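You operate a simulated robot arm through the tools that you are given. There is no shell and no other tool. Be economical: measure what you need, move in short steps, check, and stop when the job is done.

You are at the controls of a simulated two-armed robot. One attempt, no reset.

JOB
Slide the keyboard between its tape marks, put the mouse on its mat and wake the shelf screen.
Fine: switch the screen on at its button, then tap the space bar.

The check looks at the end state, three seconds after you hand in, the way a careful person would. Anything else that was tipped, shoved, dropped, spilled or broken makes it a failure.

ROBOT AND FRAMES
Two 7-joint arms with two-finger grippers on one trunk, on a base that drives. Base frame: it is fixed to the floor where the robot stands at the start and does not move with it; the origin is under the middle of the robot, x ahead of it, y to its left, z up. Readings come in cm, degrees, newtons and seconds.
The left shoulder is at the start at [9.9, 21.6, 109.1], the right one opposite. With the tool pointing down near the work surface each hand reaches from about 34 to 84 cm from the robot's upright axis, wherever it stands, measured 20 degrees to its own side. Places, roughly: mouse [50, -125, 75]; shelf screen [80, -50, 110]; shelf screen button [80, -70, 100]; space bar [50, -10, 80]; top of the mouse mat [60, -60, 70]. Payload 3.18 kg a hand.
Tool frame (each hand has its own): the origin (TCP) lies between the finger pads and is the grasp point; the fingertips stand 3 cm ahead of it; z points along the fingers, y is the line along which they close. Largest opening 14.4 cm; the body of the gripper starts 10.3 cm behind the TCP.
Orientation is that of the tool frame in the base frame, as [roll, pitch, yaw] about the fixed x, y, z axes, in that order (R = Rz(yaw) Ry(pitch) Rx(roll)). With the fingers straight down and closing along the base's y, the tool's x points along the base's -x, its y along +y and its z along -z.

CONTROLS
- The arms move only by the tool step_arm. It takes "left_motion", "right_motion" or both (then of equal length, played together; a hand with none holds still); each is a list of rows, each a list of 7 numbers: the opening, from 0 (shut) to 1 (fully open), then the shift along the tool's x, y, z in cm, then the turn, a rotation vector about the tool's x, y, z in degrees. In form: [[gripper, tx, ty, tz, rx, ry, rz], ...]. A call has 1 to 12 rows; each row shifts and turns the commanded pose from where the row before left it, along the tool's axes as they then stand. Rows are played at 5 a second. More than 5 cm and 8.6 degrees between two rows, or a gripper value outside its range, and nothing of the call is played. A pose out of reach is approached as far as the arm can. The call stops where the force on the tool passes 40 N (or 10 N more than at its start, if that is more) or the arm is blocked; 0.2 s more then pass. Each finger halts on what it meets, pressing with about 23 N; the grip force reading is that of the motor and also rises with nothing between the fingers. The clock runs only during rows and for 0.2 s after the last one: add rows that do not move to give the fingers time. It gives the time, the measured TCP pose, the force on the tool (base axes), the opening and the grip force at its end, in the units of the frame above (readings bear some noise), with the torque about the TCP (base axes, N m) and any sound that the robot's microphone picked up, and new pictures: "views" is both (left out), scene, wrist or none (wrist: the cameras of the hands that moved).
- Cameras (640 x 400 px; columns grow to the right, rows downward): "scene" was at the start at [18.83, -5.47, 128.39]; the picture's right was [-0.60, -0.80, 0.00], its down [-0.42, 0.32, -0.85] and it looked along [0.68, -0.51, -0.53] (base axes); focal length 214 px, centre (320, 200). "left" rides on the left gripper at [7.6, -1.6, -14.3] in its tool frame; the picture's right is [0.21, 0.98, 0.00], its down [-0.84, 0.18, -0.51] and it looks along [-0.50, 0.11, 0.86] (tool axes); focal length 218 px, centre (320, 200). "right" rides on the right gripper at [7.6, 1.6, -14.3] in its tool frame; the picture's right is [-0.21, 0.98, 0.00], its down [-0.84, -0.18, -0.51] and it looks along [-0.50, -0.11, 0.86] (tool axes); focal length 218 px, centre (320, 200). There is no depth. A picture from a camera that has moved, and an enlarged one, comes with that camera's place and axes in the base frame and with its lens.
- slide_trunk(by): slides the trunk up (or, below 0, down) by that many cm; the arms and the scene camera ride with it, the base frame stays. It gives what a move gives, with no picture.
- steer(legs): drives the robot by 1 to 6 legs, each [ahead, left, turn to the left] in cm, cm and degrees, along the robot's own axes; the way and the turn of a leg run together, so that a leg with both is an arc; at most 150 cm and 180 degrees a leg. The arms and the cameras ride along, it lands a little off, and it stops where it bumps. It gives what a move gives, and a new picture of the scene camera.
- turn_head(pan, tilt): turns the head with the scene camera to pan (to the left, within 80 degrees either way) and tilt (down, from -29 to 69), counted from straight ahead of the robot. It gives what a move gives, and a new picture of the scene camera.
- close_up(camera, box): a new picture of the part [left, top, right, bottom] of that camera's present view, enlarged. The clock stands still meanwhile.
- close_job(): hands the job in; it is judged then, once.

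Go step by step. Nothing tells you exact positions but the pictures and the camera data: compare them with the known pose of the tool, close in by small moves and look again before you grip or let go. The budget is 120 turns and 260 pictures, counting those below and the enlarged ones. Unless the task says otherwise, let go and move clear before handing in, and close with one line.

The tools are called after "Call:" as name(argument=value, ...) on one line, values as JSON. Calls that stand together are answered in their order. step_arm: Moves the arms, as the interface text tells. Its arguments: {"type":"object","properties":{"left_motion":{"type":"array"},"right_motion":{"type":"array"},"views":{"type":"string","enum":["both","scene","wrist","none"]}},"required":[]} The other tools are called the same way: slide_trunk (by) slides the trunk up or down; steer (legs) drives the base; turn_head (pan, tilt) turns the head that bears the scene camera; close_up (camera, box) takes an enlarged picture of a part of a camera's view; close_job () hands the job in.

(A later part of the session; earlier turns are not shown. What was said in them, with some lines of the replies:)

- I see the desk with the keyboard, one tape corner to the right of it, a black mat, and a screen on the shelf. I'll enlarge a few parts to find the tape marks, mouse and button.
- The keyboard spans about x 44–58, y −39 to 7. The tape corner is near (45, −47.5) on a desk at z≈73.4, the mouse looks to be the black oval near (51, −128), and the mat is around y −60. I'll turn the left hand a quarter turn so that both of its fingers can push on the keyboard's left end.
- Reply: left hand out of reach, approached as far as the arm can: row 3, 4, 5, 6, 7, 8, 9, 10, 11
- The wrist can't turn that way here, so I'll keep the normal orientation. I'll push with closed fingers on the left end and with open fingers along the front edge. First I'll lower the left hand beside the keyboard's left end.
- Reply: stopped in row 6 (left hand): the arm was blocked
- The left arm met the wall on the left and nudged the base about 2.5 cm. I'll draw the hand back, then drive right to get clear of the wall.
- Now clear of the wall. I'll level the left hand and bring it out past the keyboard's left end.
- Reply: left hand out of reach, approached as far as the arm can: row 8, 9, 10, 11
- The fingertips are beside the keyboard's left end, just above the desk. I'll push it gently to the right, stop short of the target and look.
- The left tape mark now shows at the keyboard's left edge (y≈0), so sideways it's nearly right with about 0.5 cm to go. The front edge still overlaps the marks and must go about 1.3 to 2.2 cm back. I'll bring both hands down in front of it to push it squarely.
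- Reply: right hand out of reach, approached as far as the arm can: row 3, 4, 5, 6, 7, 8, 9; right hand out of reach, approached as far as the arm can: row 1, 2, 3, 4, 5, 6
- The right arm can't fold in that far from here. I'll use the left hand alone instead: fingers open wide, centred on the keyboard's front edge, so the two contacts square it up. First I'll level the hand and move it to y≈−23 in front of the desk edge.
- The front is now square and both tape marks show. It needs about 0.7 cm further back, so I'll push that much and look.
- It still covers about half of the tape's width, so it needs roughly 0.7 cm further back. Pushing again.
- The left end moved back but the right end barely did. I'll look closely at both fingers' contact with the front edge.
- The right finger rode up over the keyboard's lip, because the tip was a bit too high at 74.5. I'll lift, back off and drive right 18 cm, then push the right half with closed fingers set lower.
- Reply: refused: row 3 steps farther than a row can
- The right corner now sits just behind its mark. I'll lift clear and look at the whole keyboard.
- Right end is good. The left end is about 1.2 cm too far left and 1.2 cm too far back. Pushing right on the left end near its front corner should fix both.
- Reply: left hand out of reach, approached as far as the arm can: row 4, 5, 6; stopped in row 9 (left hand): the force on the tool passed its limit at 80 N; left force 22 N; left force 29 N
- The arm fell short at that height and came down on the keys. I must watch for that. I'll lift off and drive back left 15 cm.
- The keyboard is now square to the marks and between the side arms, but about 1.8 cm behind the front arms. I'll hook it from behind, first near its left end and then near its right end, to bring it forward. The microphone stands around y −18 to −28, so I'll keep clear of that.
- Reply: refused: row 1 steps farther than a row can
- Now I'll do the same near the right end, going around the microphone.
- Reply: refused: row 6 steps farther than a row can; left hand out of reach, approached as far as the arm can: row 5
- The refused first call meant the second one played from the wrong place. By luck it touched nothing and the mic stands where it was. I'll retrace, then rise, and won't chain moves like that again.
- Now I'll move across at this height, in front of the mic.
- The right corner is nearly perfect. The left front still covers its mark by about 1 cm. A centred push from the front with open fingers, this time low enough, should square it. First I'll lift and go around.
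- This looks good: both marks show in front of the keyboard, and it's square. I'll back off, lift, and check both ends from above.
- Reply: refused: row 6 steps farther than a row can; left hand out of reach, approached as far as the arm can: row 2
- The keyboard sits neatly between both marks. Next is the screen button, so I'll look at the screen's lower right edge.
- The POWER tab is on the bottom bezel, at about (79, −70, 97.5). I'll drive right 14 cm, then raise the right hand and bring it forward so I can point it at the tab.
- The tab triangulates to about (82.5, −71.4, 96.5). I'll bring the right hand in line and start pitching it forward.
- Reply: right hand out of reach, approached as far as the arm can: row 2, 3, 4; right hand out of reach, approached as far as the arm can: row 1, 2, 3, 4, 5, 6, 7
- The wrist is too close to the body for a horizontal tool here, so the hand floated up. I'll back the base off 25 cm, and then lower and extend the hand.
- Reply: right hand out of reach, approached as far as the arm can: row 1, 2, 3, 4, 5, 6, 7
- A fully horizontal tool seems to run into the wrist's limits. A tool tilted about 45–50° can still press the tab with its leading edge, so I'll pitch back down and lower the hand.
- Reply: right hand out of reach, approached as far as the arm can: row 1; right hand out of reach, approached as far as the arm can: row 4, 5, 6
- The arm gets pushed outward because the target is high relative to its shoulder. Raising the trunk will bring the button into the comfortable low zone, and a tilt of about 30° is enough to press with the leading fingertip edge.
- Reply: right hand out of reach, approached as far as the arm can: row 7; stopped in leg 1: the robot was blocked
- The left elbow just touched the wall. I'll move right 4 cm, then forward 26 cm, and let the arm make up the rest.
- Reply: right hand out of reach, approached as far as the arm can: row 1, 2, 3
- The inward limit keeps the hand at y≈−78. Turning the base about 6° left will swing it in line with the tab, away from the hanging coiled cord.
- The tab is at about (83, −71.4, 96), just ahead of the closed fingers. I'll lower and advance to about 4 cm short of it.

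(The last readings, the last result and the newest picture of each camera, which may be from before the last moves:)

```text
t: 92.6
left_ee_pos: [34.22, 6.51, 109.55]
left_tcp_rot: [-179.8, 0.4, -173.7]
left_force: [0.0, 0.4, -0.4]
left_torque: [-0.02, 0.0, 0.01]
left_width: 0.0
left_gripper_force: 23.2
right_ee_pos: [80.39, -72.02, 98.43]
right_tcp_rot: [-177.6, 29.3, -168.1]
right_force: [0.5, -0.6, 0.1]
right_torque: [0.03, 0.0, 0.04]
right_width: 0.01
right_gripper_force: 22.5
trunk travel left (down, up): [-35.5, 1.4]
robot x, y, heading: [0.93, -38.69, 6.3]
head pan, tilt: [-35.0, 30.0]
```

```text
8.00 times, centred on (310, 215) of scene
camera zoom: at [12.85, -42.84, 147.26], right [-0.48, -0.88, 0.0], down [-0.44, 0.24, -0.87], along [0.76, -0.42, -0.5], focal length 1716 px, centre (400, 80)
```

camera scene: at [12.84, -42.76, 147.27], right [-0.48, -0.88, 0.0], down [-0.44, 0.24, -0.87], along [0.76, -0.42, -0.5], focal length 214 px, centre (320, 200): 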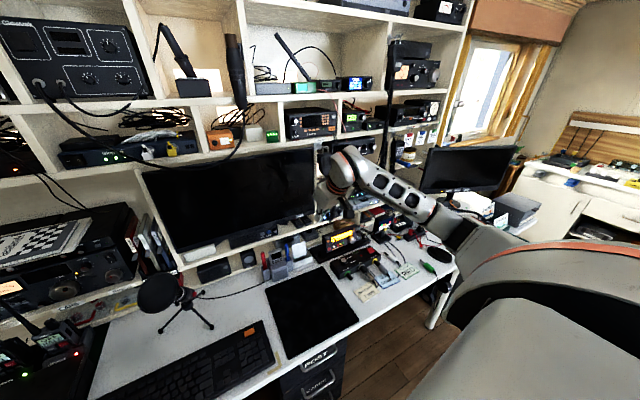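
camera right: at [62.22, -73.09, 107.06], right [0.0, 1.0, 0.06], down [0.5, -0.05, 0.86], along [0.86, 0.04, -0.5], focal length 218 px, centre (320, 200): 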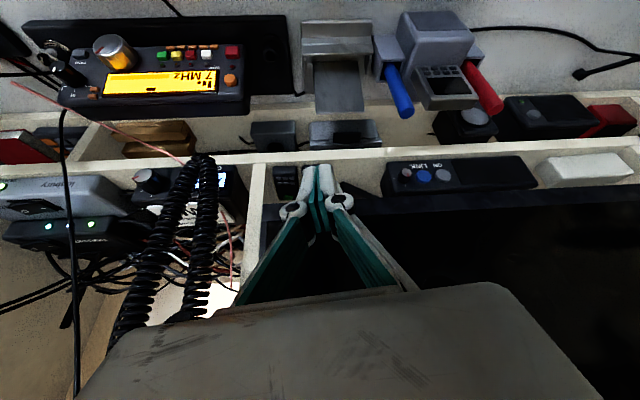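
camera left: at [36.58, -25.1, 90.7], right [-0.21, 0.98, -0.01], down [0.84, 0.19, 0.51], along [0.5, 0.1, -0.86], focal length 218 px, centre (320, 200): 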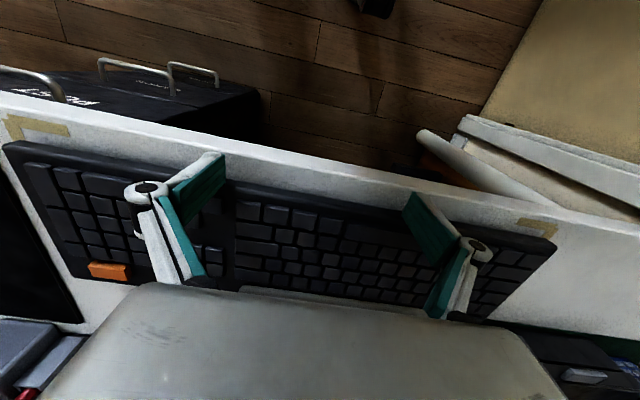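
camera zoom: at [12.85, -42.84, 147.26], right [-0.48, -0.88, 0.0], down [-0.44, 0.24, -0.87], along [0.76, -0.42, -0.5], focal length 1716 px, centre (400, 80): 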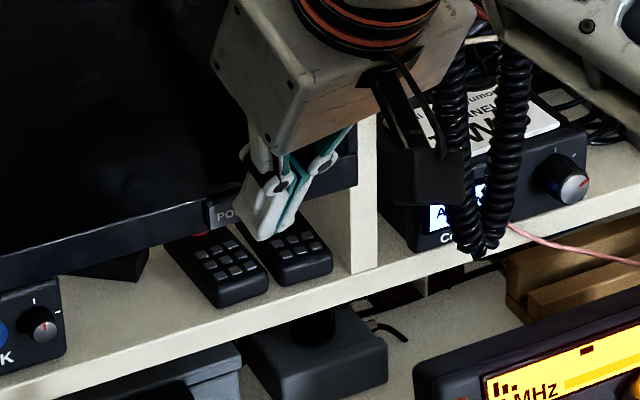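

Call:
step_arm(right_motion=[[0, -0.43, -0.05, 0.25, 0, 0, 0], [0, -0.43, -0.05, 0.25, 0, 0, 0], [0, -0.25, -0.05, 0.15, 0, 0, 0], [0, 0, 0, 0, 0, 0, 0]], views="none")

Call:
close_up(camera="scene", box=[250, 180, 346, 240])

```text
t: 93.6
left_ee_pos: [34.11, 6.42, 109.74]
left_tcp_rot: [-179.8, 0.5, -173.7]
left_force: [0.2, 0.9, -0.4]
left_torque: [0.01, 0.02, 0.02]
left_width: 0.01
left_gripper_force: 23.5
right_ee_pos: [81.66, -72.0, 98.53]
right_tcp_rot: [-177.6, 29.3, -168.1]
right_force: [-1.2, 0.0, 1.0]
right_torque: [-0.03, 0.0, 0.01]
right_width: 0.01
right_gripper_force: 22.9
trunk travel left (down, up): [-35.5, 1.4]
robot x, y, heading: [1.11, -38.5, 6.0]
head pan, tilt: [-35.0, 30.0]
heard: click
```

```text
6.67 times, centred on (298, 210) of scene
camera zoom: at [12.83, -42.83, 147.27], right [-0.48, -0.88, 0.0], down [-0.44, 0.24, -0.87], along [0.76, -0.42, -0.5], focal length 1430 px, centre (467, 133)
```

zoom: 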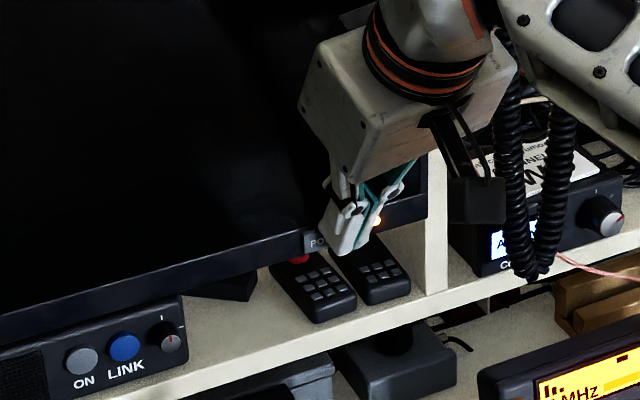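

I heard a click, and an amber standby light now shows by the tab. I'll back the hand straight out.

Call:
step_arm(right_motion=[[0, 1.7, 0.3, -1, 0, 0, 0], [0, 3.4, 0.3, -2, 0, 0, 0], [0, 3.4, 0, -2, 0, 0, 0], [0, 3.4, 0, -2, 0, 0, 0], [0, 3.4, 0, -2, 0, 0, 0], [0, 0, 0, -5, 0, 0, 0]], views="none")

Call:
turn_head(pan=-10, tilt=40)

Call:
close_up(camera="scene", box=[240, 80, 400, 180])

```text
t: 95.0
left_ee_pos: [34.11, 6.56, 109.61]
left_tcp_rot: [-179.7, 0.4, -173.8]
left_force: [-0.2, -1.6, -0.4]
left_torque: [-0.04, -0.03, -0.02]
left_width: 0.0
left_gripper_force: 22.8
right_ee_pos: [61.57, -75.23, 103.5]
right_tcp_rot: [-177.4, 29.3, -168.0]
right_force: [0.1, -0.2, 0.2]
right_torque: [-0.01, 0.0, 0.01]
right_width: 0.01
right_gripper_force: 23.0
trunk travel left (down, up): [-35.5, 1.4]
robot x, y, heading: [1.04, -38.42, 6.2]
head pan, tilt: [-35.0, 30.0]
```

```text
t: 95.9
left_ee_pos: [34.06, 6.62, 109.52]
left_tcp_rot: [-179.7, 0.5, -173.7]
left_force: [-0.6, -0.3, 0.2]
left_torque: [0.0, -0.01, 0.0]
left_width: 0.0
left_gripper_force: 22.9
right_ee_pos: [61.76, -75.29, 103.39]
right_tcp_rot: [-177.5, 29.3, -168.0]
right_force: [-0.8, -0.3, -0.9]
right_torque: [0.01, 0.0, 0.01]
right_width: 0.0
right_gripper_force: 23.1
trunk travel left (down, up): [-35.5, 1.4]
robot x, y, heading: [1.13, -38.72, 6.2]
head pan, tilt: [-10.0, 40.0]
camera scene: at [13.4, -39.04, 145.73], right [-0.06, -1.0, 0.0], down [-0.64, 0.04, -0.77], along [0.76, -0.05, -0.64], focal length 214 px, centre (320, 200)
```

scene: 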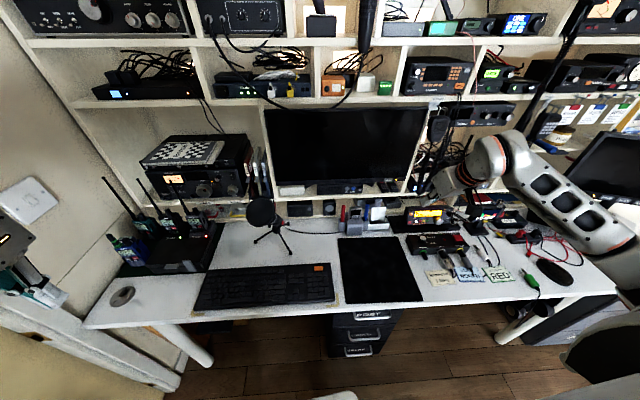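

```text
4.00 times, centred on (320, 130) of scene
camera zoom: at [13.4, -39.04, 145.73], right [-0.06, -1.0, 0.0], down [-0.64, 0.04, -0.77], along [0.76, -0.05, -0.64], focal length 858 px, centre (320, 480)
```

zoom: 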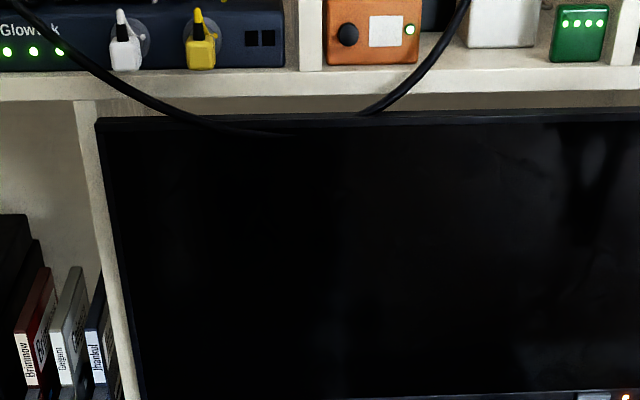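

The screen is on standby with its amber light. Now the left hand goes over the space bar.

Call:
step_arm(left_motion=[[0, -1, -4.6, 0, 0, 0, 0], [0, -1, -4.6, 0, 0, 0, 0], [0, -1, -4.6, 0, 0, 0, 0], [0, -1, -4.6, 0, 0, 0, 0], [0, -1, -4.6, 0, 0, 0, 0], [0, -3.2, 0, 3, 0, 0, 0], [0, -3, 0, 3, 0, 0, 0], [0, 0, 0, 4, 0, 0, 0], [0, 0, 0, 4.6, 0, 0, 0]], views="wrist")

Call:
close_up(camera="left", box=[160, 60, 480, 260])

```text
t: 97.9
left_ee_pos: [47.98, -15.17, 95.26]
left_tcp_rot: [-179.7, 0.7, -173.6]
left_force: [0.2, 0.0, 0.3]
left_torque: [0.01, 0.03, 0.02]
left_width: 0.0
left_gripper_force: 22.6
right_ee_pos: [61.8, -75.34, 103.37]
right_tcp_rot: [-177.5, 29.3, -168.1]
right_force: [0.4, -0.1, -0.7]
right_torque: [0.02, -0.04, -0.02]
right_width: 0.01
right_gripper_force: 23.1
trunk travel left (down, up): [-35.5, 1.4]
robot x, y, heading: [1.12, -38.79, 6.2]
head pan, tilt: [-10.0, 40.0]
camera left: at [40.31, -17.56, 109.33], right [-0.31, 0.95, -0.01], down [0.81, 0.27, 0.51], along [0.49, 0.16, -0.86], focal length 218 px, centre (320, 200)
```

left: 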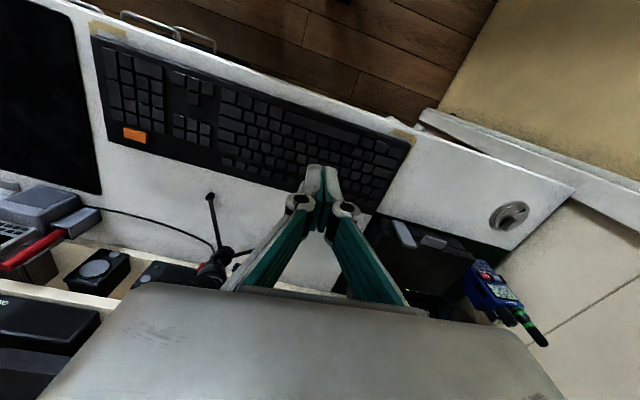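

```text
2.00 times, centred on (320, 160) of left
camera zoom: at [40.31, -17.56, 109.33], right [-0.31, 0.95, -0.01], down [0.81, 0.27, 0.51], along [0.49, 0.16, -0.86], focal length 436 px, centre (320, 280)
```

zoom: 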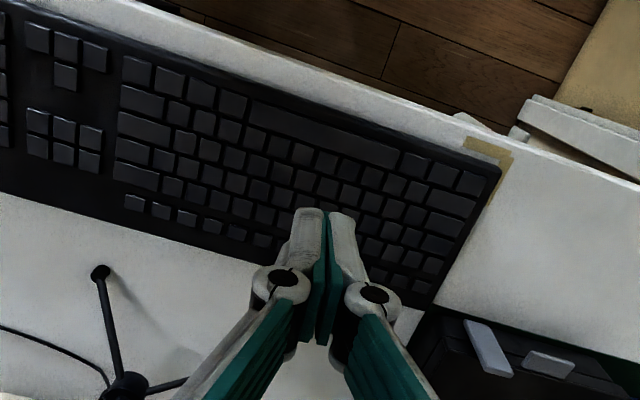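

The space bar centres at about (47.3, −15.1), nearly under the fingers. I'll lower to just above it.

Call:
step_arm(left_motion=[[0, 0.9, 0, 3, 0, 0, 0], [0, 0, 0, 4, 0, 0, 0], [0, 0, 0, 4, 0, 0, 0], [0, 0, 0, 3.2, 0, 0, 0], [0, 0, 0, 0, 0, 0, 0]], views="none")

Call:
close_up(camera="left", box=[200, 60, 440, 210])

Call:
close_up(camera="scene", box=[190, 240, 350, 340])

```text
t: 99.1
left_ee_pos: [47.35, -15.12, 81.15]
left_tcp_rot: [-179.7, 0.5, -173.7]
left_force: [0.2, -0.3, -0.4]
left_torque: [-0.03, -0.01, 0.01]
left_width: 0.0
left_gripper_force: 22.8
right_ee_pos: [61.68, -75.26, 103.35]
right_tcp_rot: [-177.5, 29.3, -168.1]
right_force: [0.3, 0.0, 1.1]
right_torque: [0.01, 0.02, -0.04]
right_width: 0.01
right_gripper_force: 23.1
trunk travel left (down, up): [-35.5, 1.4]
robot x, y, heading: [1.22, -38.74, 6.5]
head pan, tilt: [-10.0, 40.0]
```

```text
2.67 times, centred on (320, 135) of left
camera zoom: at [39.71, -17.67, 95.16], right [-0.31, 0.95, -0.01], down [0.81, 0.27, 0.51], along [0.49, 0.16, -0.86], focal length 582 px, centre (320, 373)
```

zoom: 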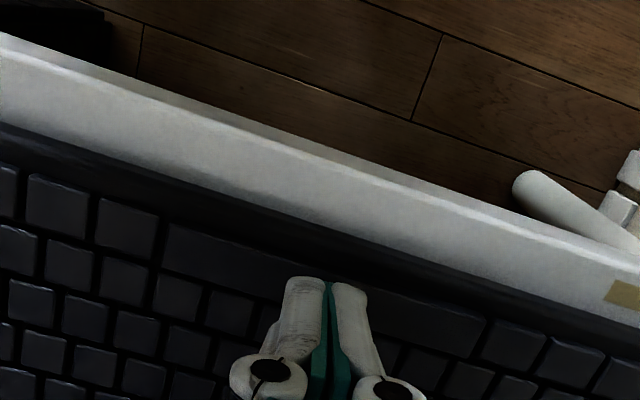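

```text
4.00 times, centred on (270, 290) of scene
camera zoom: at [13.39, -39.03, 145.73], right [-0.06, -1.0, 0.0], down [-0.64, 0.04, -0.77], along [0.76, -0.05, -0.64], focal length 858 px, centre (520, -160)
```

zoom: 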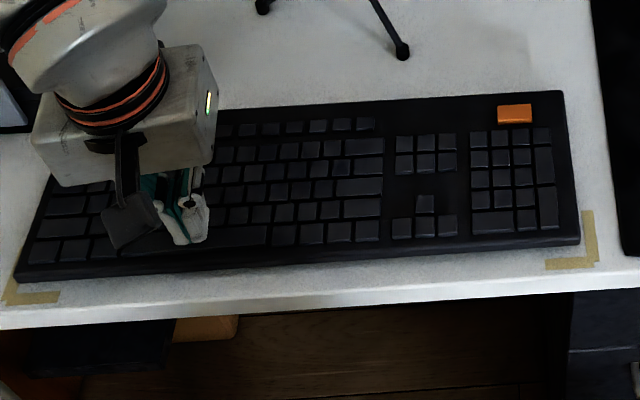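

Call:
step_arm(left_motion=[[0, 0, 0, 1, 0, 0, 0], [0, 0, 0, 0.6, 0, 0, 0], [0, 0, 0, 0.4, 0, 0, 0], [0, 0, 0, 0, 0, 0, 0]], views="none")

```text
t: 100.1
left_ee_pos: [47.24, -15.21, 79.16]
left_tcp_rot: [-179.6, 0.6, -173.7]
left_force: [-0.5, 2.5, 19.0]
left_torque: [0.07, 0.22, -0.06]
left_width: 0.61
left_gripper_force: 23.5
right_ee_pos: [61.48, -75.3, 103.49]
right_tcp_rot: [-177.5, 29.2, -168.1]
right_force: [0.1, -0.8, 0.1]
right_torque: [-0.01, 0.01, 0.01]
right_width: 0.0
right_gripper_force: 23.3
trunk travel left (down, up): [-35.5, 1.4]
robot x, y, heading: [0.64, -38.98, 6.4]
head pan, tilt: [-10.0, 40.0]
heard: click
```

Click heard, with 19 N on the space bar. I'll lift and check the screen.

Call:
step_arm(left_motion=[[0, 0, 0, -2, 0, 0, 0], [0, 0, 0, -5, 0, 0, 0], [0, 0, 0, -5, 0, 0, 0], [0, 0, 0, -5, 0, 0, 0]], views="scene")

Call:
close_up(camera="scene", box=[190, 240, 350, 340])

```text
t: 101.1
left_ee_pos: [47.17, -15.22, 95.43]
left_tcp_rot: [-179.8, 0.5, -173.7]
left_force: [-0.8, -0.5, 0.1]
left_torque: [0.0, 0.03, -0.02]
left_width: 0.0
left_gripper_force: 22.8
right_ee_pos: [61.67, -75.12, 103.39]
right_tcp_rot: [-177.4, 29.4, -168.1]
right_force: [-0.4, 0.5, 0.0]
right_torque: [0.01, -0.01, 0.02]
right_width: 0.01
right_gripper_force: 22.7
trunk travel left (down, up): [-35.5, 1.4]
robot x, y, heading: [0.85, -38.87, 6.4]
head pan, tilt: [-10.0, 40.0]
camera scene: at [13.35, -39.05, 145.73], right [-0.06, -1.0, 0.0], down [-0.64, 0.04, -0.77], along [0.76, -0.05, -0.64], focal length 214 px, centre (320, 200)
```

scene: 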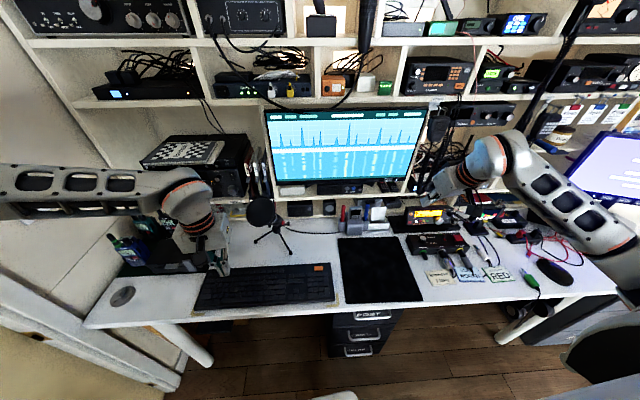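

```text
4.00 times, centred on (270, 290) of scene
camera zoom: at [13.35, -39.05, 145.73], right [-0.06, -1.0, 0.0], down [-0.64, 0.04, -0.77], along [0.76, -0.05, -0.64], focal length 858 px, centre (520, -160)
```

zoom: 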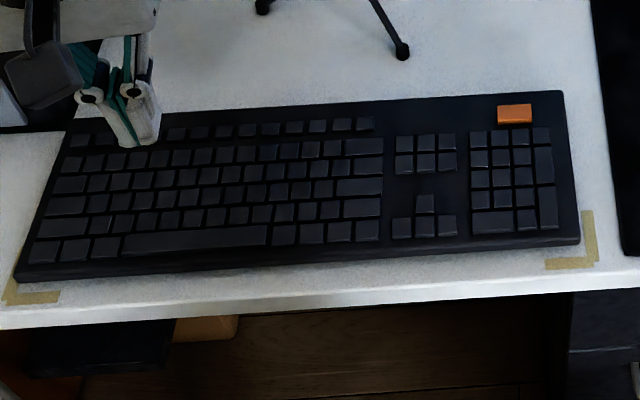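

The shelf screen is awake and showing its spectrum display, and the keyboard hasn't moved. Now the mouse: I'll retract both hands, level the right one, then drive right.

Call:
step_arm(left_motion=[[0, 3, 0, -3, 0, 0, 0], [0, 3, 0, -3, 0, 0, 0], [0, 3, 0, -3, 0, 0, 0], [0, 0, 0, 0, 0, 0, 0], [0, 0, 0, 0, 0, 0, 0], [0, 0, 0, 0, 0, 0, 0], [0, 0, 0, 0, 0, 0, 0], [0, 0, 0, 0, 0, 0, 0], [0, 0, 0, 0, 0, 0, 0]], right_motion=[[0, 3.9, 0, -2.25, 0, 0, 0], [0, 3.9, 0, -2.25, 0, 0, 0], [0, 3.9, 0, -2.25, 0, 0, 0], [0, 0, 0, 0, 0, 7.3, 0], [0, 0, 0, 0, 0, 7.3, 0], [0, 0, 0, 0, 0, 7.3, 0], [0, 0, 0, 0, 0, 7.3, 0], [0, 0, 0, 0, 0, 0, 6], [0, 0, 0, 0, 0, 0, 0]], views="none")

Call:
steer(legs=[[0, 0, -6.3], [0, -50, 0]])

Call:
turn_head(pan=-30, tilt=45)

```text
t: 103.1
left_ee_pos: [38.16, -16.1, 104.6]
left_tcp_rot: [-179.6, 0.5, -173.7]
left_force: [-0.2, -0.3, -0.9]
left_torque: [-0.02, -0.02, 0.01]
left_width: 0.01
left_gripper_force: 22.7
right_ee_pos: [48.27, -77.5, 103.21]
right_tcp_rot: [-177.8, 0.4, -175.3]
right_force: [-0.6, 0.8, 0.8]
right_torque: [-0.02, 0.04, 0.02]
right_width: 0.0
right_gripper_force: 22.6
trunk travel left (down, up): [-35.5, 1.4]
robot x, y, heading: [0.75, -38.64, 6.3]
head pan, tilt: [-10.0, 40.0]
```

```text
t: 108.5
left_ee_pos: [40.47, -69.55, 104.63]
left_tcp_rot: [-179.7, 0.5, -179.8]
left_force: [-0.5, 0.0, -0.2]
left_torque: [0.03, 0.02, 0.02]
left_width: 0.0
left_gripper_force: 22.8
right_ee_pos: [44.16, -131.56, 103.18]
right_tcp_rot: [-177.8, 0.4, 178.6]
right_force: [0.0, -0.4, -0.2]
right_torque: [0.03, 0.0, 0.0]
right_width: 0.0
right_gripper_force: 22.7
trunk travel left (down, up): [-35.5, 1.4]
robot x, y, heading: [1.16, -88.12, 0.3]
head pan, tilt: [-10.0, 40.0]
camera scene: at [13.48, -89.69, 145.73], right [-0.17, -0.99, 0.0], down [-0.63, 0.11, -0.77], along [0.76, -0.13, -0.64], focal length 214 px, centre (320, 200)
```

scene: 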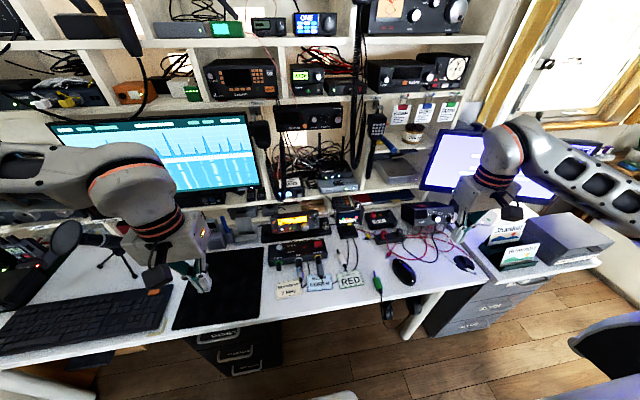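

```text
t: 109.3
left_ee_pos: [40.47, -69.37, 104.49]
left_tcp_rot: [-179.7, 0.5, -179.8]
left_force: [0.5, 0.1, 0.7]
left_torque: [0.03, -0.02, 0.05]
left_width: 0.0
left_gripper_force: 23.1
right_ee_pos: [44.21, -131.5, 103.22]
right_tcp_rot: [-177.8, 0.3, 178.6]
right_force: [0.3, -0.4, -0.2]
right_torque: [-0.03, 0.01, 0.01]
right_width: 0.03
right_gripper_force: 22.2
trunk travel left (down, up): [-35.5, 1.4]
robot x, y, heading: [1.08, -87.77, 0.4]
head pan, tilt: [-30.0, 45.0]
camera scene: at [12.17, -92.26, 145.0], right [-0.49, -0.87, 0.0], down [-0.61, 0.35, -0.71], along [0.61, -0.35, -0.71], focal length 214 px, centre (320, 200)
```

scene: 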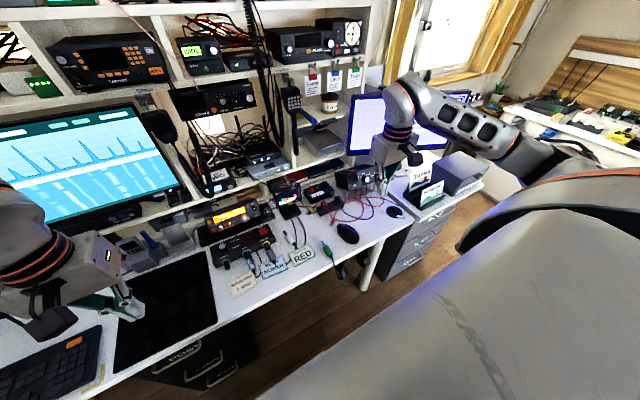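

Call:
close_up(camera="scene", box=[310, 180, 438, 260])

Call:
close_up(camera="right", box=[0, 0, 640, 400])

```text
5.00 times, centred on (374, 220) of scene
camera zoom: at [12.17, -92.26, 145.0], right [-0.49, -0.87, 0.0], down [-0.61, 0.35, -0.71], along [0.61, -0.35, -0.71], focal length 1072 px, centre (50, 100)
```

zoom: 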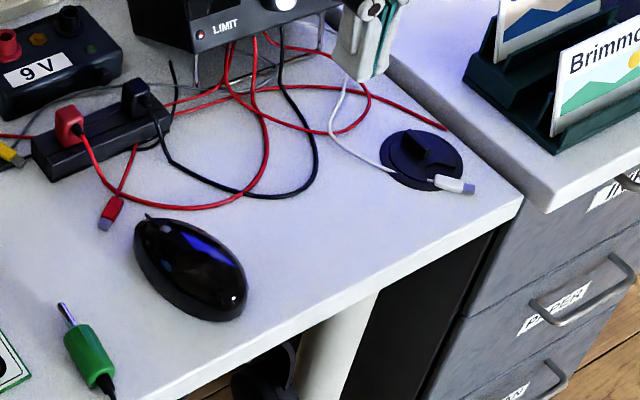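

```text
1.00 times, centred on (320, 200) of right (not enlarged: the box is as wide or as high as the picture)
camera zoom: at [36.49, -129.19, 117.3], right [0.23, 0.97, -0.04], down [0.84, -0.18, 0.52], along [0.5, -0.15, -0.85], focal length 218 px, centre (320, 200)
```

zoom: 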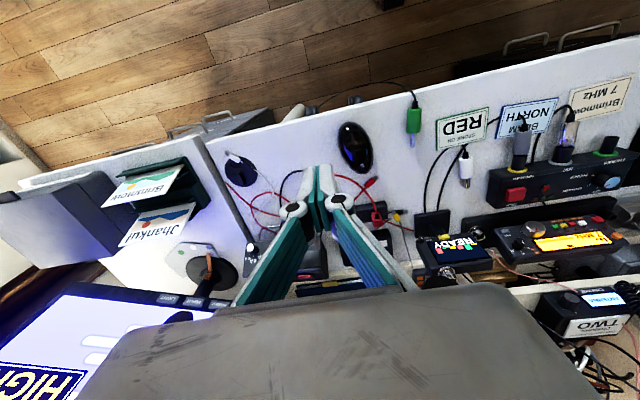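

The mouse is at about (51, −127), about 11 cm long and lying roughly along x, 6.6 cm wide. I'll move the right hand over it with the fingers open about 11 cm.

Call:
step_arm(right_motion=[[0.3, -3.4, 2.2, 0, 0, 0, 0], [0.6, -3.4, 2.2, 0, 0, 0, 0], [0.75, 0, 0, 0, -2, 0, 0], [0.75, 0, 0, 0, 0, 0, -7], [0.75, 0, 0, 4, 0, 0, 0], [0.75, 0, 0, 4, 0, 0, 0]], views="wrist")

```text
t: 110.7
left_ee_pos: [40.53, -69.49, 104.64]
left_tcp_rot: [-179.6, 0.5, -179.8]
left_force: [0.2, -0.8, -0.5]
left_torque: [-0.01, 0.01, -0.02]
left_width: 0.01
left_gripper_force: 22.9
right_ee_pos: [51.12, -127.33, 95.21]
right_tcp_rot: [-179.8, 0.2, -174.3]
right_force: [0.3, 0.4, -0.3]
right_torque: [0.03, 0.0, 0.02]
right_width: 10.8
right_gripper_force: 0.0
trunk travel left (down, up): [-35.5, 1.4]
robot x, y, heading: [1.27, -88.16, 0.4]
head pan, tilt: [-30.0, 45.0]
camera right: at [43.33, -126.34, 109.35], right [0.11, 0.99, 0.0], down [0.85, -0.09, 0.51], along [0.51, -0.06, -0.86], focal length 218 px, centre (320, 200)
```

right: 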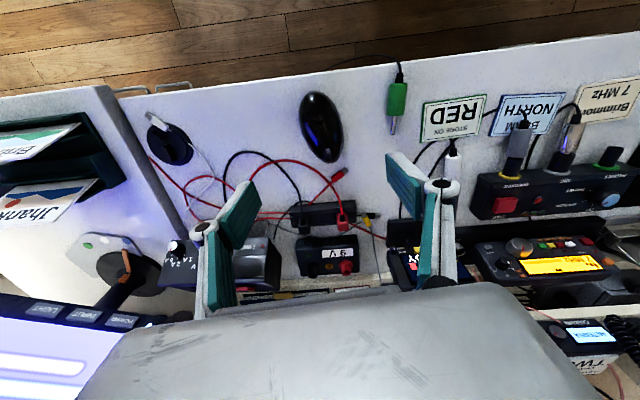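

Call:
step_arm(right_motion=[[0.75, 0, 0, 4, 0, 0, 0], [0.75, 0, 0, 4, 0, 0, 0], [0.75, 0, 0, 4, 0, 0, 0], [0.75, 0, 0, 3, 0, 0, 0], [0.75, 0, 0, 2.2, 0, 0, 0], [0.75, 0, 0, 1, 0, 0, 0]], views="both")

Call:
close_up(camera="scene", box=[310, 180, 438, 260])

```text
t: 112.1
left_ee_pos: [40.5, -69.49, 104.63]
left_tcp_rot: [-179.7, 0.4, -179.8]
left_force: [-0.1, 0.8, 0.5]
left_torque: [-0.05, -0.01, -0.01]
left_width: 0.02
left_gripper_force: 22.7
right_ee_pos: [51.26, -127.22, 76.91]
right_tcp_rot: [-179.8, 0.3, -174.5]
right_force: [-1.1, -0.3, -0.4]
right_torque: [0.0, -0.02, 0.03]
right_width: 10.79
right_gripper_force: 0.0
trunk travel left (down, up): [-35.5, 1.4]
robot x, y, heading: [1.33, -88.1, 0.2]
head pan, tilt: [-30.0, 45.0]
camera scene: at [12.16, -92.27, 145.0], right [-0.5, -0.87, 0.0], down [-0.61, 0.35, -0.71], along [0.61, -0.35, -0.71], focal length 214 px, centre (320, 200)
camera right: at [43.4, -126.29, 91.0], right [0.11, 0.99, 0.0], down [0.85, -0.09, 0.51], along [0.51, -0.06, -0.86], focal length 218 px, centre (320, 200)
```

scene: 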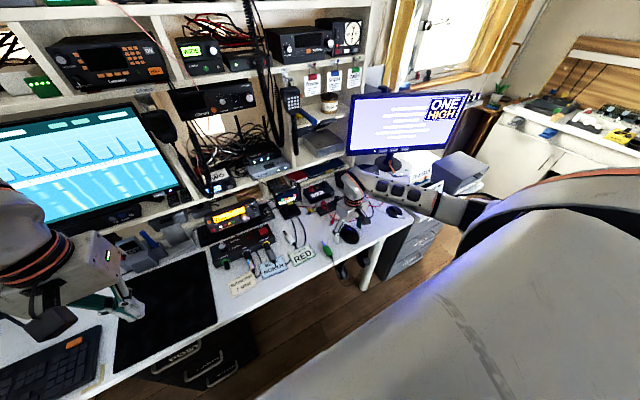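
right: 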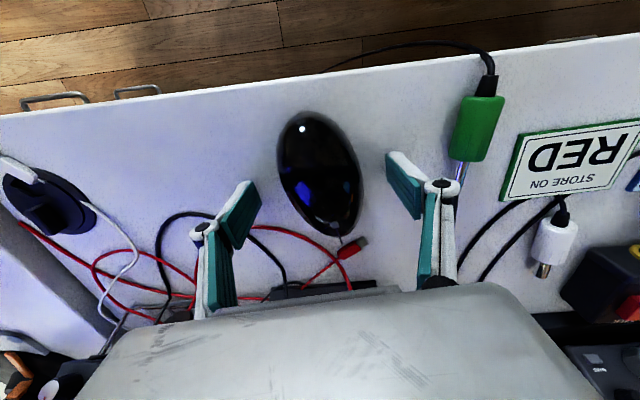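

```text
5.00 times, centred on (374, 220) of scene
camera zoom: at [12.16, -92.27, 145.0], right [-0.5, -0.87, 0.0], down [-0.61, 0.35, -0.71], along [0.61, -0.35, -0.71], focal length 1072 px, centre (50, 100)
```

zoom: 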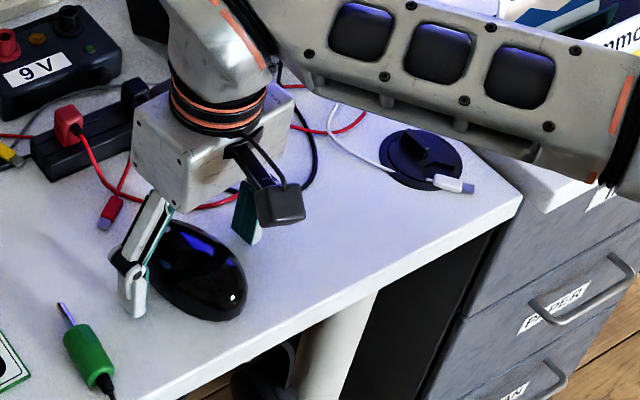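

Call:
step_arm(right_motion=[[0.6, 0, 0, 0, 0, 0, 0], [0.5, 0, 0, 0, 0, 0, 0], [0.4, 0, 0, 0, 0, 0, 0], [0.35, 0, 0, 0, 0, 0, 0], [0.35, 0, 0, 0, 0, 0, 0], [0.3, 0, 0, 0, 0, 0, 0], [0.3, 0, 0, 0, 0, 0, 0]], views="wrist")

```text
t: 113.7
left_ee_pos: [40.53, -69.37, 104.67]
left_tcp_rot: [-179.6, 0.5, -179.7]
left_force: [-0.2, -0.5, -0.4]
left_torque: [-0.03, -0.02, -0.03]
left_width: 0.0
left_gripper_force: 23.3
right_ee_pos: [51.18, -127.19, 77.04]
right_tcp_rot: [-179.8, 0.5, -174.4]
right_force: [1.8, 2.6, 5.7]
right_torque: [0.17, 0.11, -0.07]
right_width: 6.0
right_gripper_force: 22.5
trunk travel left (down, up): [-35.5, 1.4]
robot x, y, heading: [1.28, -88.33, 0.2]
head pan, tilt: [-30.0, 45.0]
camera right: at [43.42, -126.24, 91.08], right [0.11, 0.99, 0.0], down [0.85, -0.09, 0.51], along [0.51, -0.06, -0.86], focal length 218 px, centre (320, 200)
```

right: 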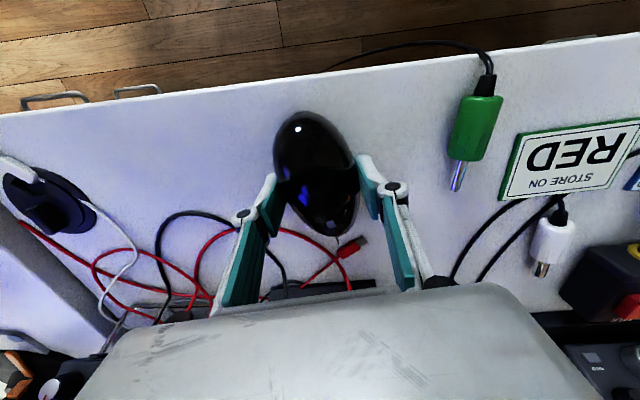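

Gripped at 6.0 cm. Lifting.

Call:
step_arm(right_motion=[[0.3, 0, 0, -1, 0, 0, 0], [0.3, 0, 0, -3, 0, 0, 0], [0.3, 0, 0, -4, 0, 0, 0], [0.3, 0, 0, -5, 0, 0, 0], [0.3, 0, 0, -5, 0, 0, 0], [0.3, 0, 0, -5, 0, 0, 0]], views="both")

```text
t: 115.1
left_ee_pos: [40.44, -69.42, 104.56]
left_tcp_rot: [-179.8, 0.5, -179.7]
left_force: [0.4, 0.2, -0.2]
left_torque: [-0.01, -0.01, 0.05]
left_width: 0.01
left_gripper_force: 23.2
right_ee_pos: [51.25, -126.93, 100.0]
right_tcp_rot: [-179.7, 0.4, -174.4]
right_force: [-0.4, 0.0, -1.5]
right_torque: [0.0, -0.03, -0.01]
right_width: 6.05
right_gripper_force: 23.0
trunk travel left (down, up): [-35.5, 1.4]
robot x, y, heading: [1.16, -88.07, 0.3]
head pan, tilt: [-30.0, 45.0]
camera scene: at [12.15, -92.2, 145.01], right [-0.5, -0.87, 0.0], down [-0.61, 0.35, -0.71], along [0.61, -0.35, -0.71], focal length 214 px, centre (320, 200)
camera right: at [43.42, -126.01, 114.13], right [0.11, 0.99, 0.0], down [0.85, -0.09, 0.51], along [0.51, -0.06, -0.86], focal length 218 px, centre (320, 200)
```

scene: 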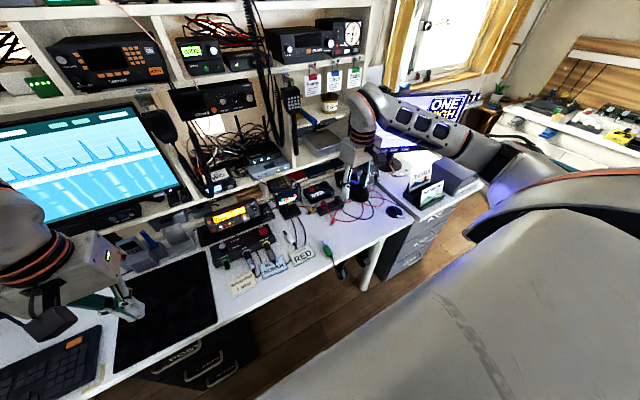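
right: 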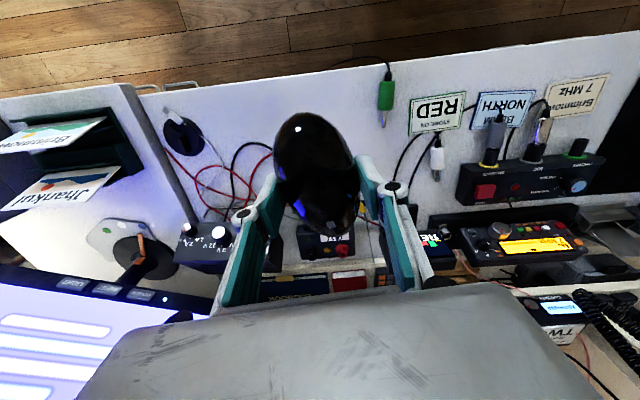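

The mouse is held. I'll drive left 52 cm toward the mat.

Call:
steer(legs=[[0, 52, 0]])

Call:
step_arm(right_motion=[[0.3, -3.5, 3, 0, 0, 0, 0], [0.3, -3.5, 3, 0, 0, 0, 0], [0.3, 0, 3, 0, 0, 0, 0], [0.3, 0, 4, 0, 0, 0, 0], [0.3, 0, 0, 0, 0, 0, 0]], views="wrist")

```text
t: 120.3
left_ee_pos: [40.25, -16.42, 104.65]
left_tcp_rot: [-179.7, 0.5, -179.8]
left_force: [0.3, -0.4, -0.1]
left_torque: [-0.01, -0.02, -0.01]
left_width: 0.0
left_gripper_force: 23.1
right_ee_pos: [51.12, -74.14, 99.87]
right_tcp_rot: [-179.9, 0.3, -174.2]
right_force: [0.3, 0.0, -1.0]
right_torque: [0.0, 0.0, -0.01]
right_width: 6.07
right_gripper_force: 23.2
trunk travel left (down, up): [-35.5, 1.4]
robot x, y, heading: [0.67, -34.93, 0.1]
head pan, tilt: [-30.0, 45.0]
camera scene: at [11.89, -39.31, 145.0], right [-0.5, -0.87, 0.0], down [-0.61, 0.35, -0.71], along [0.61, -0.35, -0.71], focal length 214 px, centre (320, 200)
```

scene: 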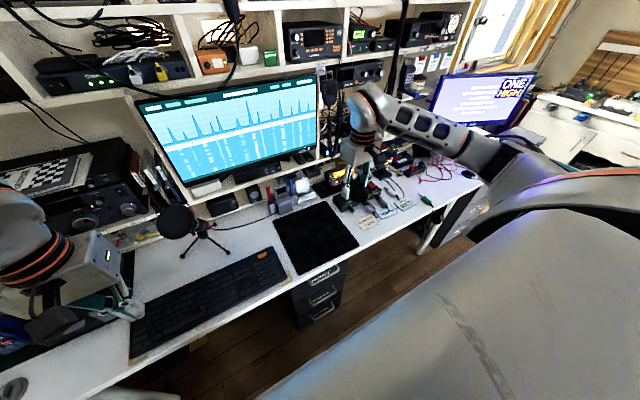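

```text
t: 121.5
left_ee_pos: [40.07, -16.58, 104.71]
left_tcp_rot: [-179.7, 0.4, -179.8]
left_force: [-0.6, 0.0, -0.2]
left_torque: [0.01, -0.02, 0.0]
left_width: 0.0
left_gripper_force: 22.9
right_ee_pos: [56.79, -60.67, 99.84]
right_tcp_rot: [-179.7, 0.3, -174.4]
right_force: [0.4, -0.5, -0.6]
right_torque: [0.06, 0.01, -0.01]
right_width: 6.07
right_gripper_force: 23.2
trunk travel left (down, up): [-35.5, 1.4]
robot x, y, heading: [0.78, -35.07, 0.1]
head pan, tilt: [-30.0, 45.0]
camera right: at [48.9, -59.74, 114.05], right [0.11, 0.99, 0.0], down [0.85, -0.1, 0.51], along [0.51, -0.06, -0.86], focal length 218 px, centre (320, 200)
```

right: 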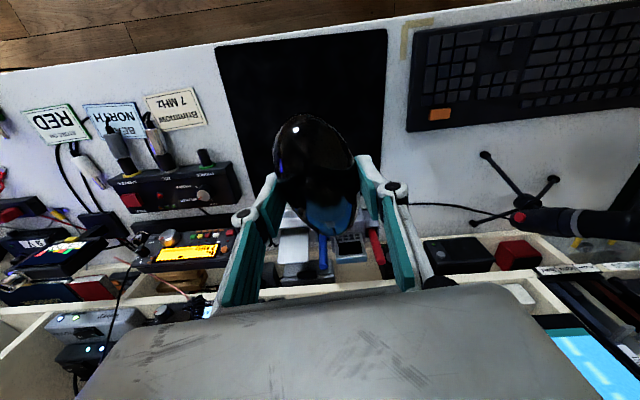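

The mouse is over the mat (mat about x 45–74, y −76 to −49). I'll lower it and check.

Call:
step_arm(right_motion=[[0.3, 0, -1.5, 3, 0, 0, 0], [0.3, 0, 0, 4.5, 0, 0, 0], [0.3, 0, 0, 4.5, 0, 0, 0], [0.3, 0, 0, 4.5, 0, 0, 0], [0.3, 0, 0, 3, 0, 0, 0], [0.3, 0, 0, 1.5, 0, 0, 0], [0.3, 0, 0, 0, 0, 0, 0]], views="both")

```text
t: 123.1
left_ee_pos: [40.21, -16.61, 104.64]
left_tcp_rot: [-179.7, 0.4, -179.8]
left_force: [0.9, -0.5, 0.0]
left_torque: [0.0, -0.01, 0.01]
left_width: 0.0
left_gripper_force: 23.4
right_ee_pos: [59.37, -64.19, 79.3]
right_tcp_rot: [179.9, 0.0, -174.0]
right_force: [-0.4, 1.2, -1.1]
right_torque: [0.02, 0.0, -0.01]
right_width: 6.03
right_gripper_force: 22.8
right hand out of reach, approached as far as the arm can: row 2, 3, 4, 6
trunk travel left (down, up): [-35.5, 1.4]
robot x, y, heading: [0.88, -35.0, 0.6]
head pan, tilt: [-30.0, 45.0]
camera scene: at [11.88, -39.32, 145.0], right [-0.49, -0.87, 0.0], down [-0.61, 0.35, -0.71], along [0.61, -0.35, -0.71], focal length 214 px, centre (320, 200)
camera right: at [51.54, -63.45, 93.52], right [0.11, 0.99, 0.0], down [0.86, -0.09, 0.51], along [0.5, -0.05, -0.86], focal length 218 px, centre (320, 200)
```

scene: 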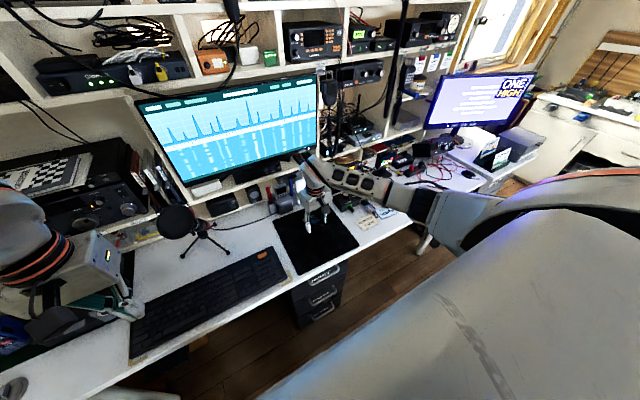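
right: 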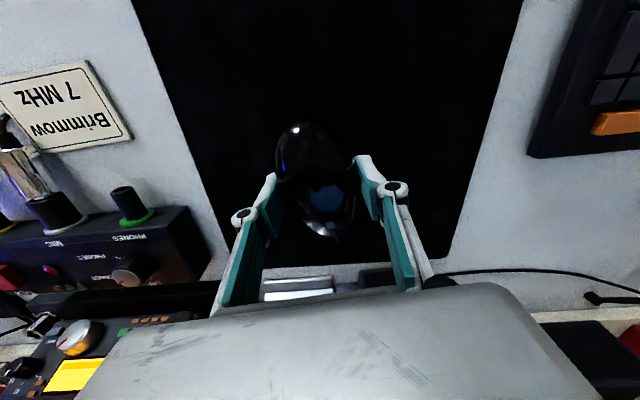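

Call:
step_arm(right_motion=[[0.3, 0, 0, 0.8, 0, 0, 0], [0.3, 0, 0, 0.6, 0, 0, 0], [0.3, 0, 0, 0.4, 0, 0, 0], [0.3, 0, 0, 0, 0, 0, 0]], views="none")

Call:
close_up(camera="scene", box=[260, 180, 388, 260])

```text
t: 124.1
left_ee_pos: [40.18, -16.44, 104.63]
left_tcp_rot: [-179.7, 0.6, -179.8]
left_force: [0.4, 0.4, -0.5]
left_torque: [-0.01, 0.05, 0.01]
left_width: 0.03
left_gripper_force: 22.7
right_ee_pos: [59.33, -64.29, 77.75]
right_tcp_rot: [179.9, 0.1, -174.1]
right_force: [0.6, 0.7, -1.1]
right_torque: [0.01, -0.07, 0.01]
right_width: 6.05
right_gripper_force: 23.2
trunk travel left (down, up): [-35.5, 1.4]
robot x, y, heading: [0.91, -35.3, 0.5]
head pan, tilt: [-30.0, 45.0]
```

```text
5.00 times, centred on (324, 220) of scene
camera zoom: at [11.88, -39.33, 145.0], right [-0.5, -0.87, 0.0], down [-0.61, 0.35, -0.71], along [0.61, -0.35, -0.71], focal length 1072 px, centre (300, 100)
```

zoom: 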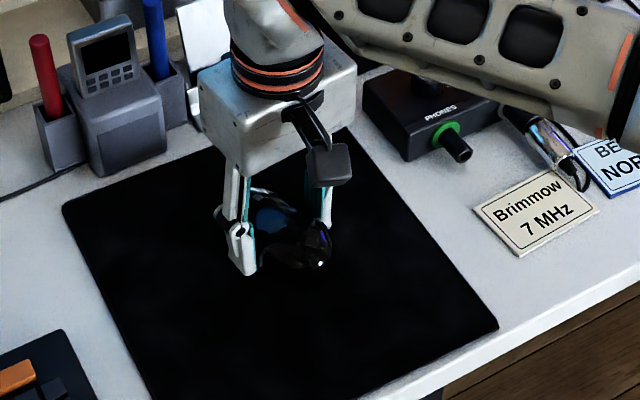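

Call:
step_arm(right_motion=[[0.3, 0, 0, 0.25, 0, 0, 0], [0.3, 0, 0, 0.2, 0, 0, 0], [0.3, 0, 0, 0, 0, 0, 0]], views="none")

```text
t: 124.9
left_ee_pos: [40.18, -16.51, 104.51]
left_tcp_rot: [-179.8, 0.5, -179.8]
left_force: [-0.7, -0.8, -0.9]
left_torque: [-0.01, 0.02, 0.01]
left_width: 0.0
left_gripper_force: 22.8
right_ee_pos: [59.33, -64.37, 77.38]
right_tcp_rot: [180.0, 0.1, -174.0]
right_force: [0.7, 0.2, 3.2]
right_torque: [-0.08, -0.15, 0.0]
right_width: 6.03
right_gripper_force: 22.8
trunk travel left (down, up): [-35.5, 1.4]
robot x, y, heading: [1.25, -34.89, 0.0]
head pan, tilt: [-30.0, 45.0]
```

Contact: 3 N upward. The mouse rests on the mat, so I'll open gently and lift away.

Call:
step_arm(right_motion=[[0.45, 0, 0, 0, 0, 0, 0], [0.55, 0, 0, 0, 0, 0, 0], [0.65, 0, 0, 0, 0, 0, 0], [0.7, 0, 0, 0, 0, 0, 0], [0.7, 0, 0, -3, 0, 0, 0], [0.7, 0, 0, -5, 0, 0, 0], [0.7, 0, 0, -5, 0, 0, 0], [0.7, 0, 0, -5, 0, 0, 0], [0.7, 4, 0, 0, 0, 0, 0], [0.7, 4, 0, 0, 0, 0, 0]], views="both")

Call:
close_up(camera="scene", box=[240, 180, 400, 280])

```text
t: 127.1
left_ee_pos: [40.13, -16.61, 104.72]
left_tcp_rot: [-179.8, 0.5, -179.8]
left_force: [-1.3, 0.0, 0.7]
left_torque: [-0.02, -0.05, 0.01]
left_width: 0.0
left_gripper_force: 23.1
right_ee_pos: [51.26, -65.66, 95.9]
right_tcp_rot: [180.0, 0.1, -174.0]
right_force: [-0.5, 0.1, 1.2]
right_torque: [-0.03, 0.02, 0.04]
right_width: 10.09
right_gripper_force: 0.0
right hand out of reach, approached as far as the arm can: row 10
trunk travel left (down, up): [-35.5, 1.4]
robot x, y, heading: [0.78, -35.38, 0.2]
head pan, tilt: [-30.0, 45.0]
camera scene: at [11.81, -39.36, 145.01], right [-0.49, -0.87, 0.0], down [-0.61, 0.35, -0.71], along [0.61, -0.35, -0.71], focal length 214 px, centre (320, 200)
camera right: at [43.49, -64.76, 110.11], right [0.11, 0.99, 0.0], down [0.86, -0.09, 0.51], along [0.51, -0.05, -0.86], focal length 218 px, centre (320, 200)
```

scene: 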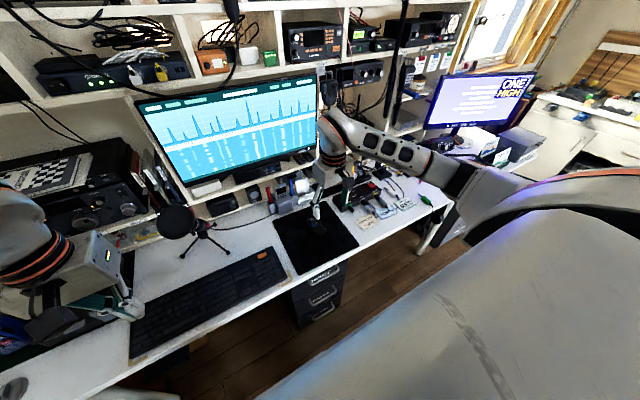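
right: 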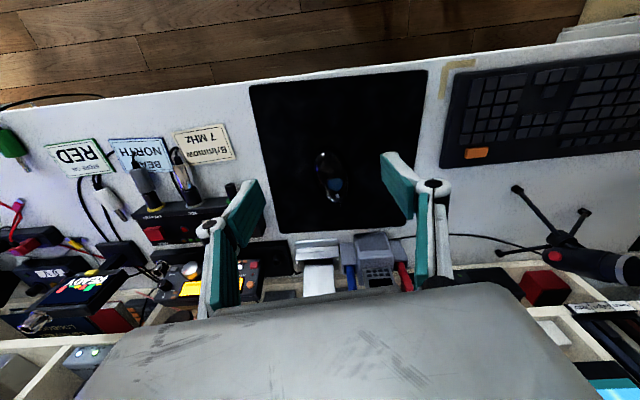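

```text
4.00 times, centred on (320, 230) of scene
camera zoom: at [11.81, -39.36, 145.01], right [-0.49, -0.87, 0.0], down [-0.61, 0.35, -0.71], along [0.61, -0.35, -0.71], focal length 858 px, centre (320, 80)
```

zoom: 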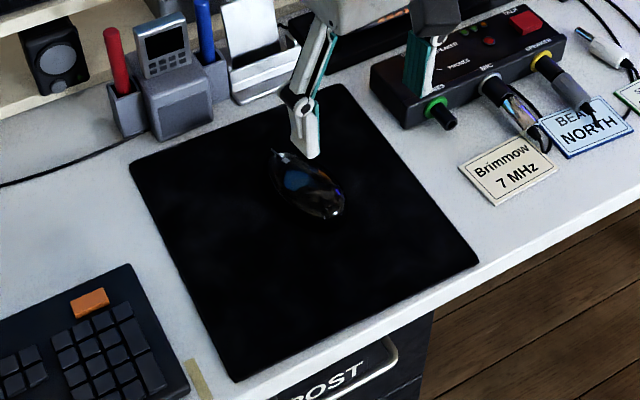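

The mouse rests on the mat, the keyboard sits between its marks and the shelf screen is awake. Both hands are empty and clear, so I'm handing in.

Call:
close_job()

```text
The job is handed in.
```

The keyboard is between its tape marks, the mouse is on its mat, and the shelf screen is on and awake; I have handed the job in. During positioning the left hand once came down on the keys with about 80 N, but I saw no sign of damage.
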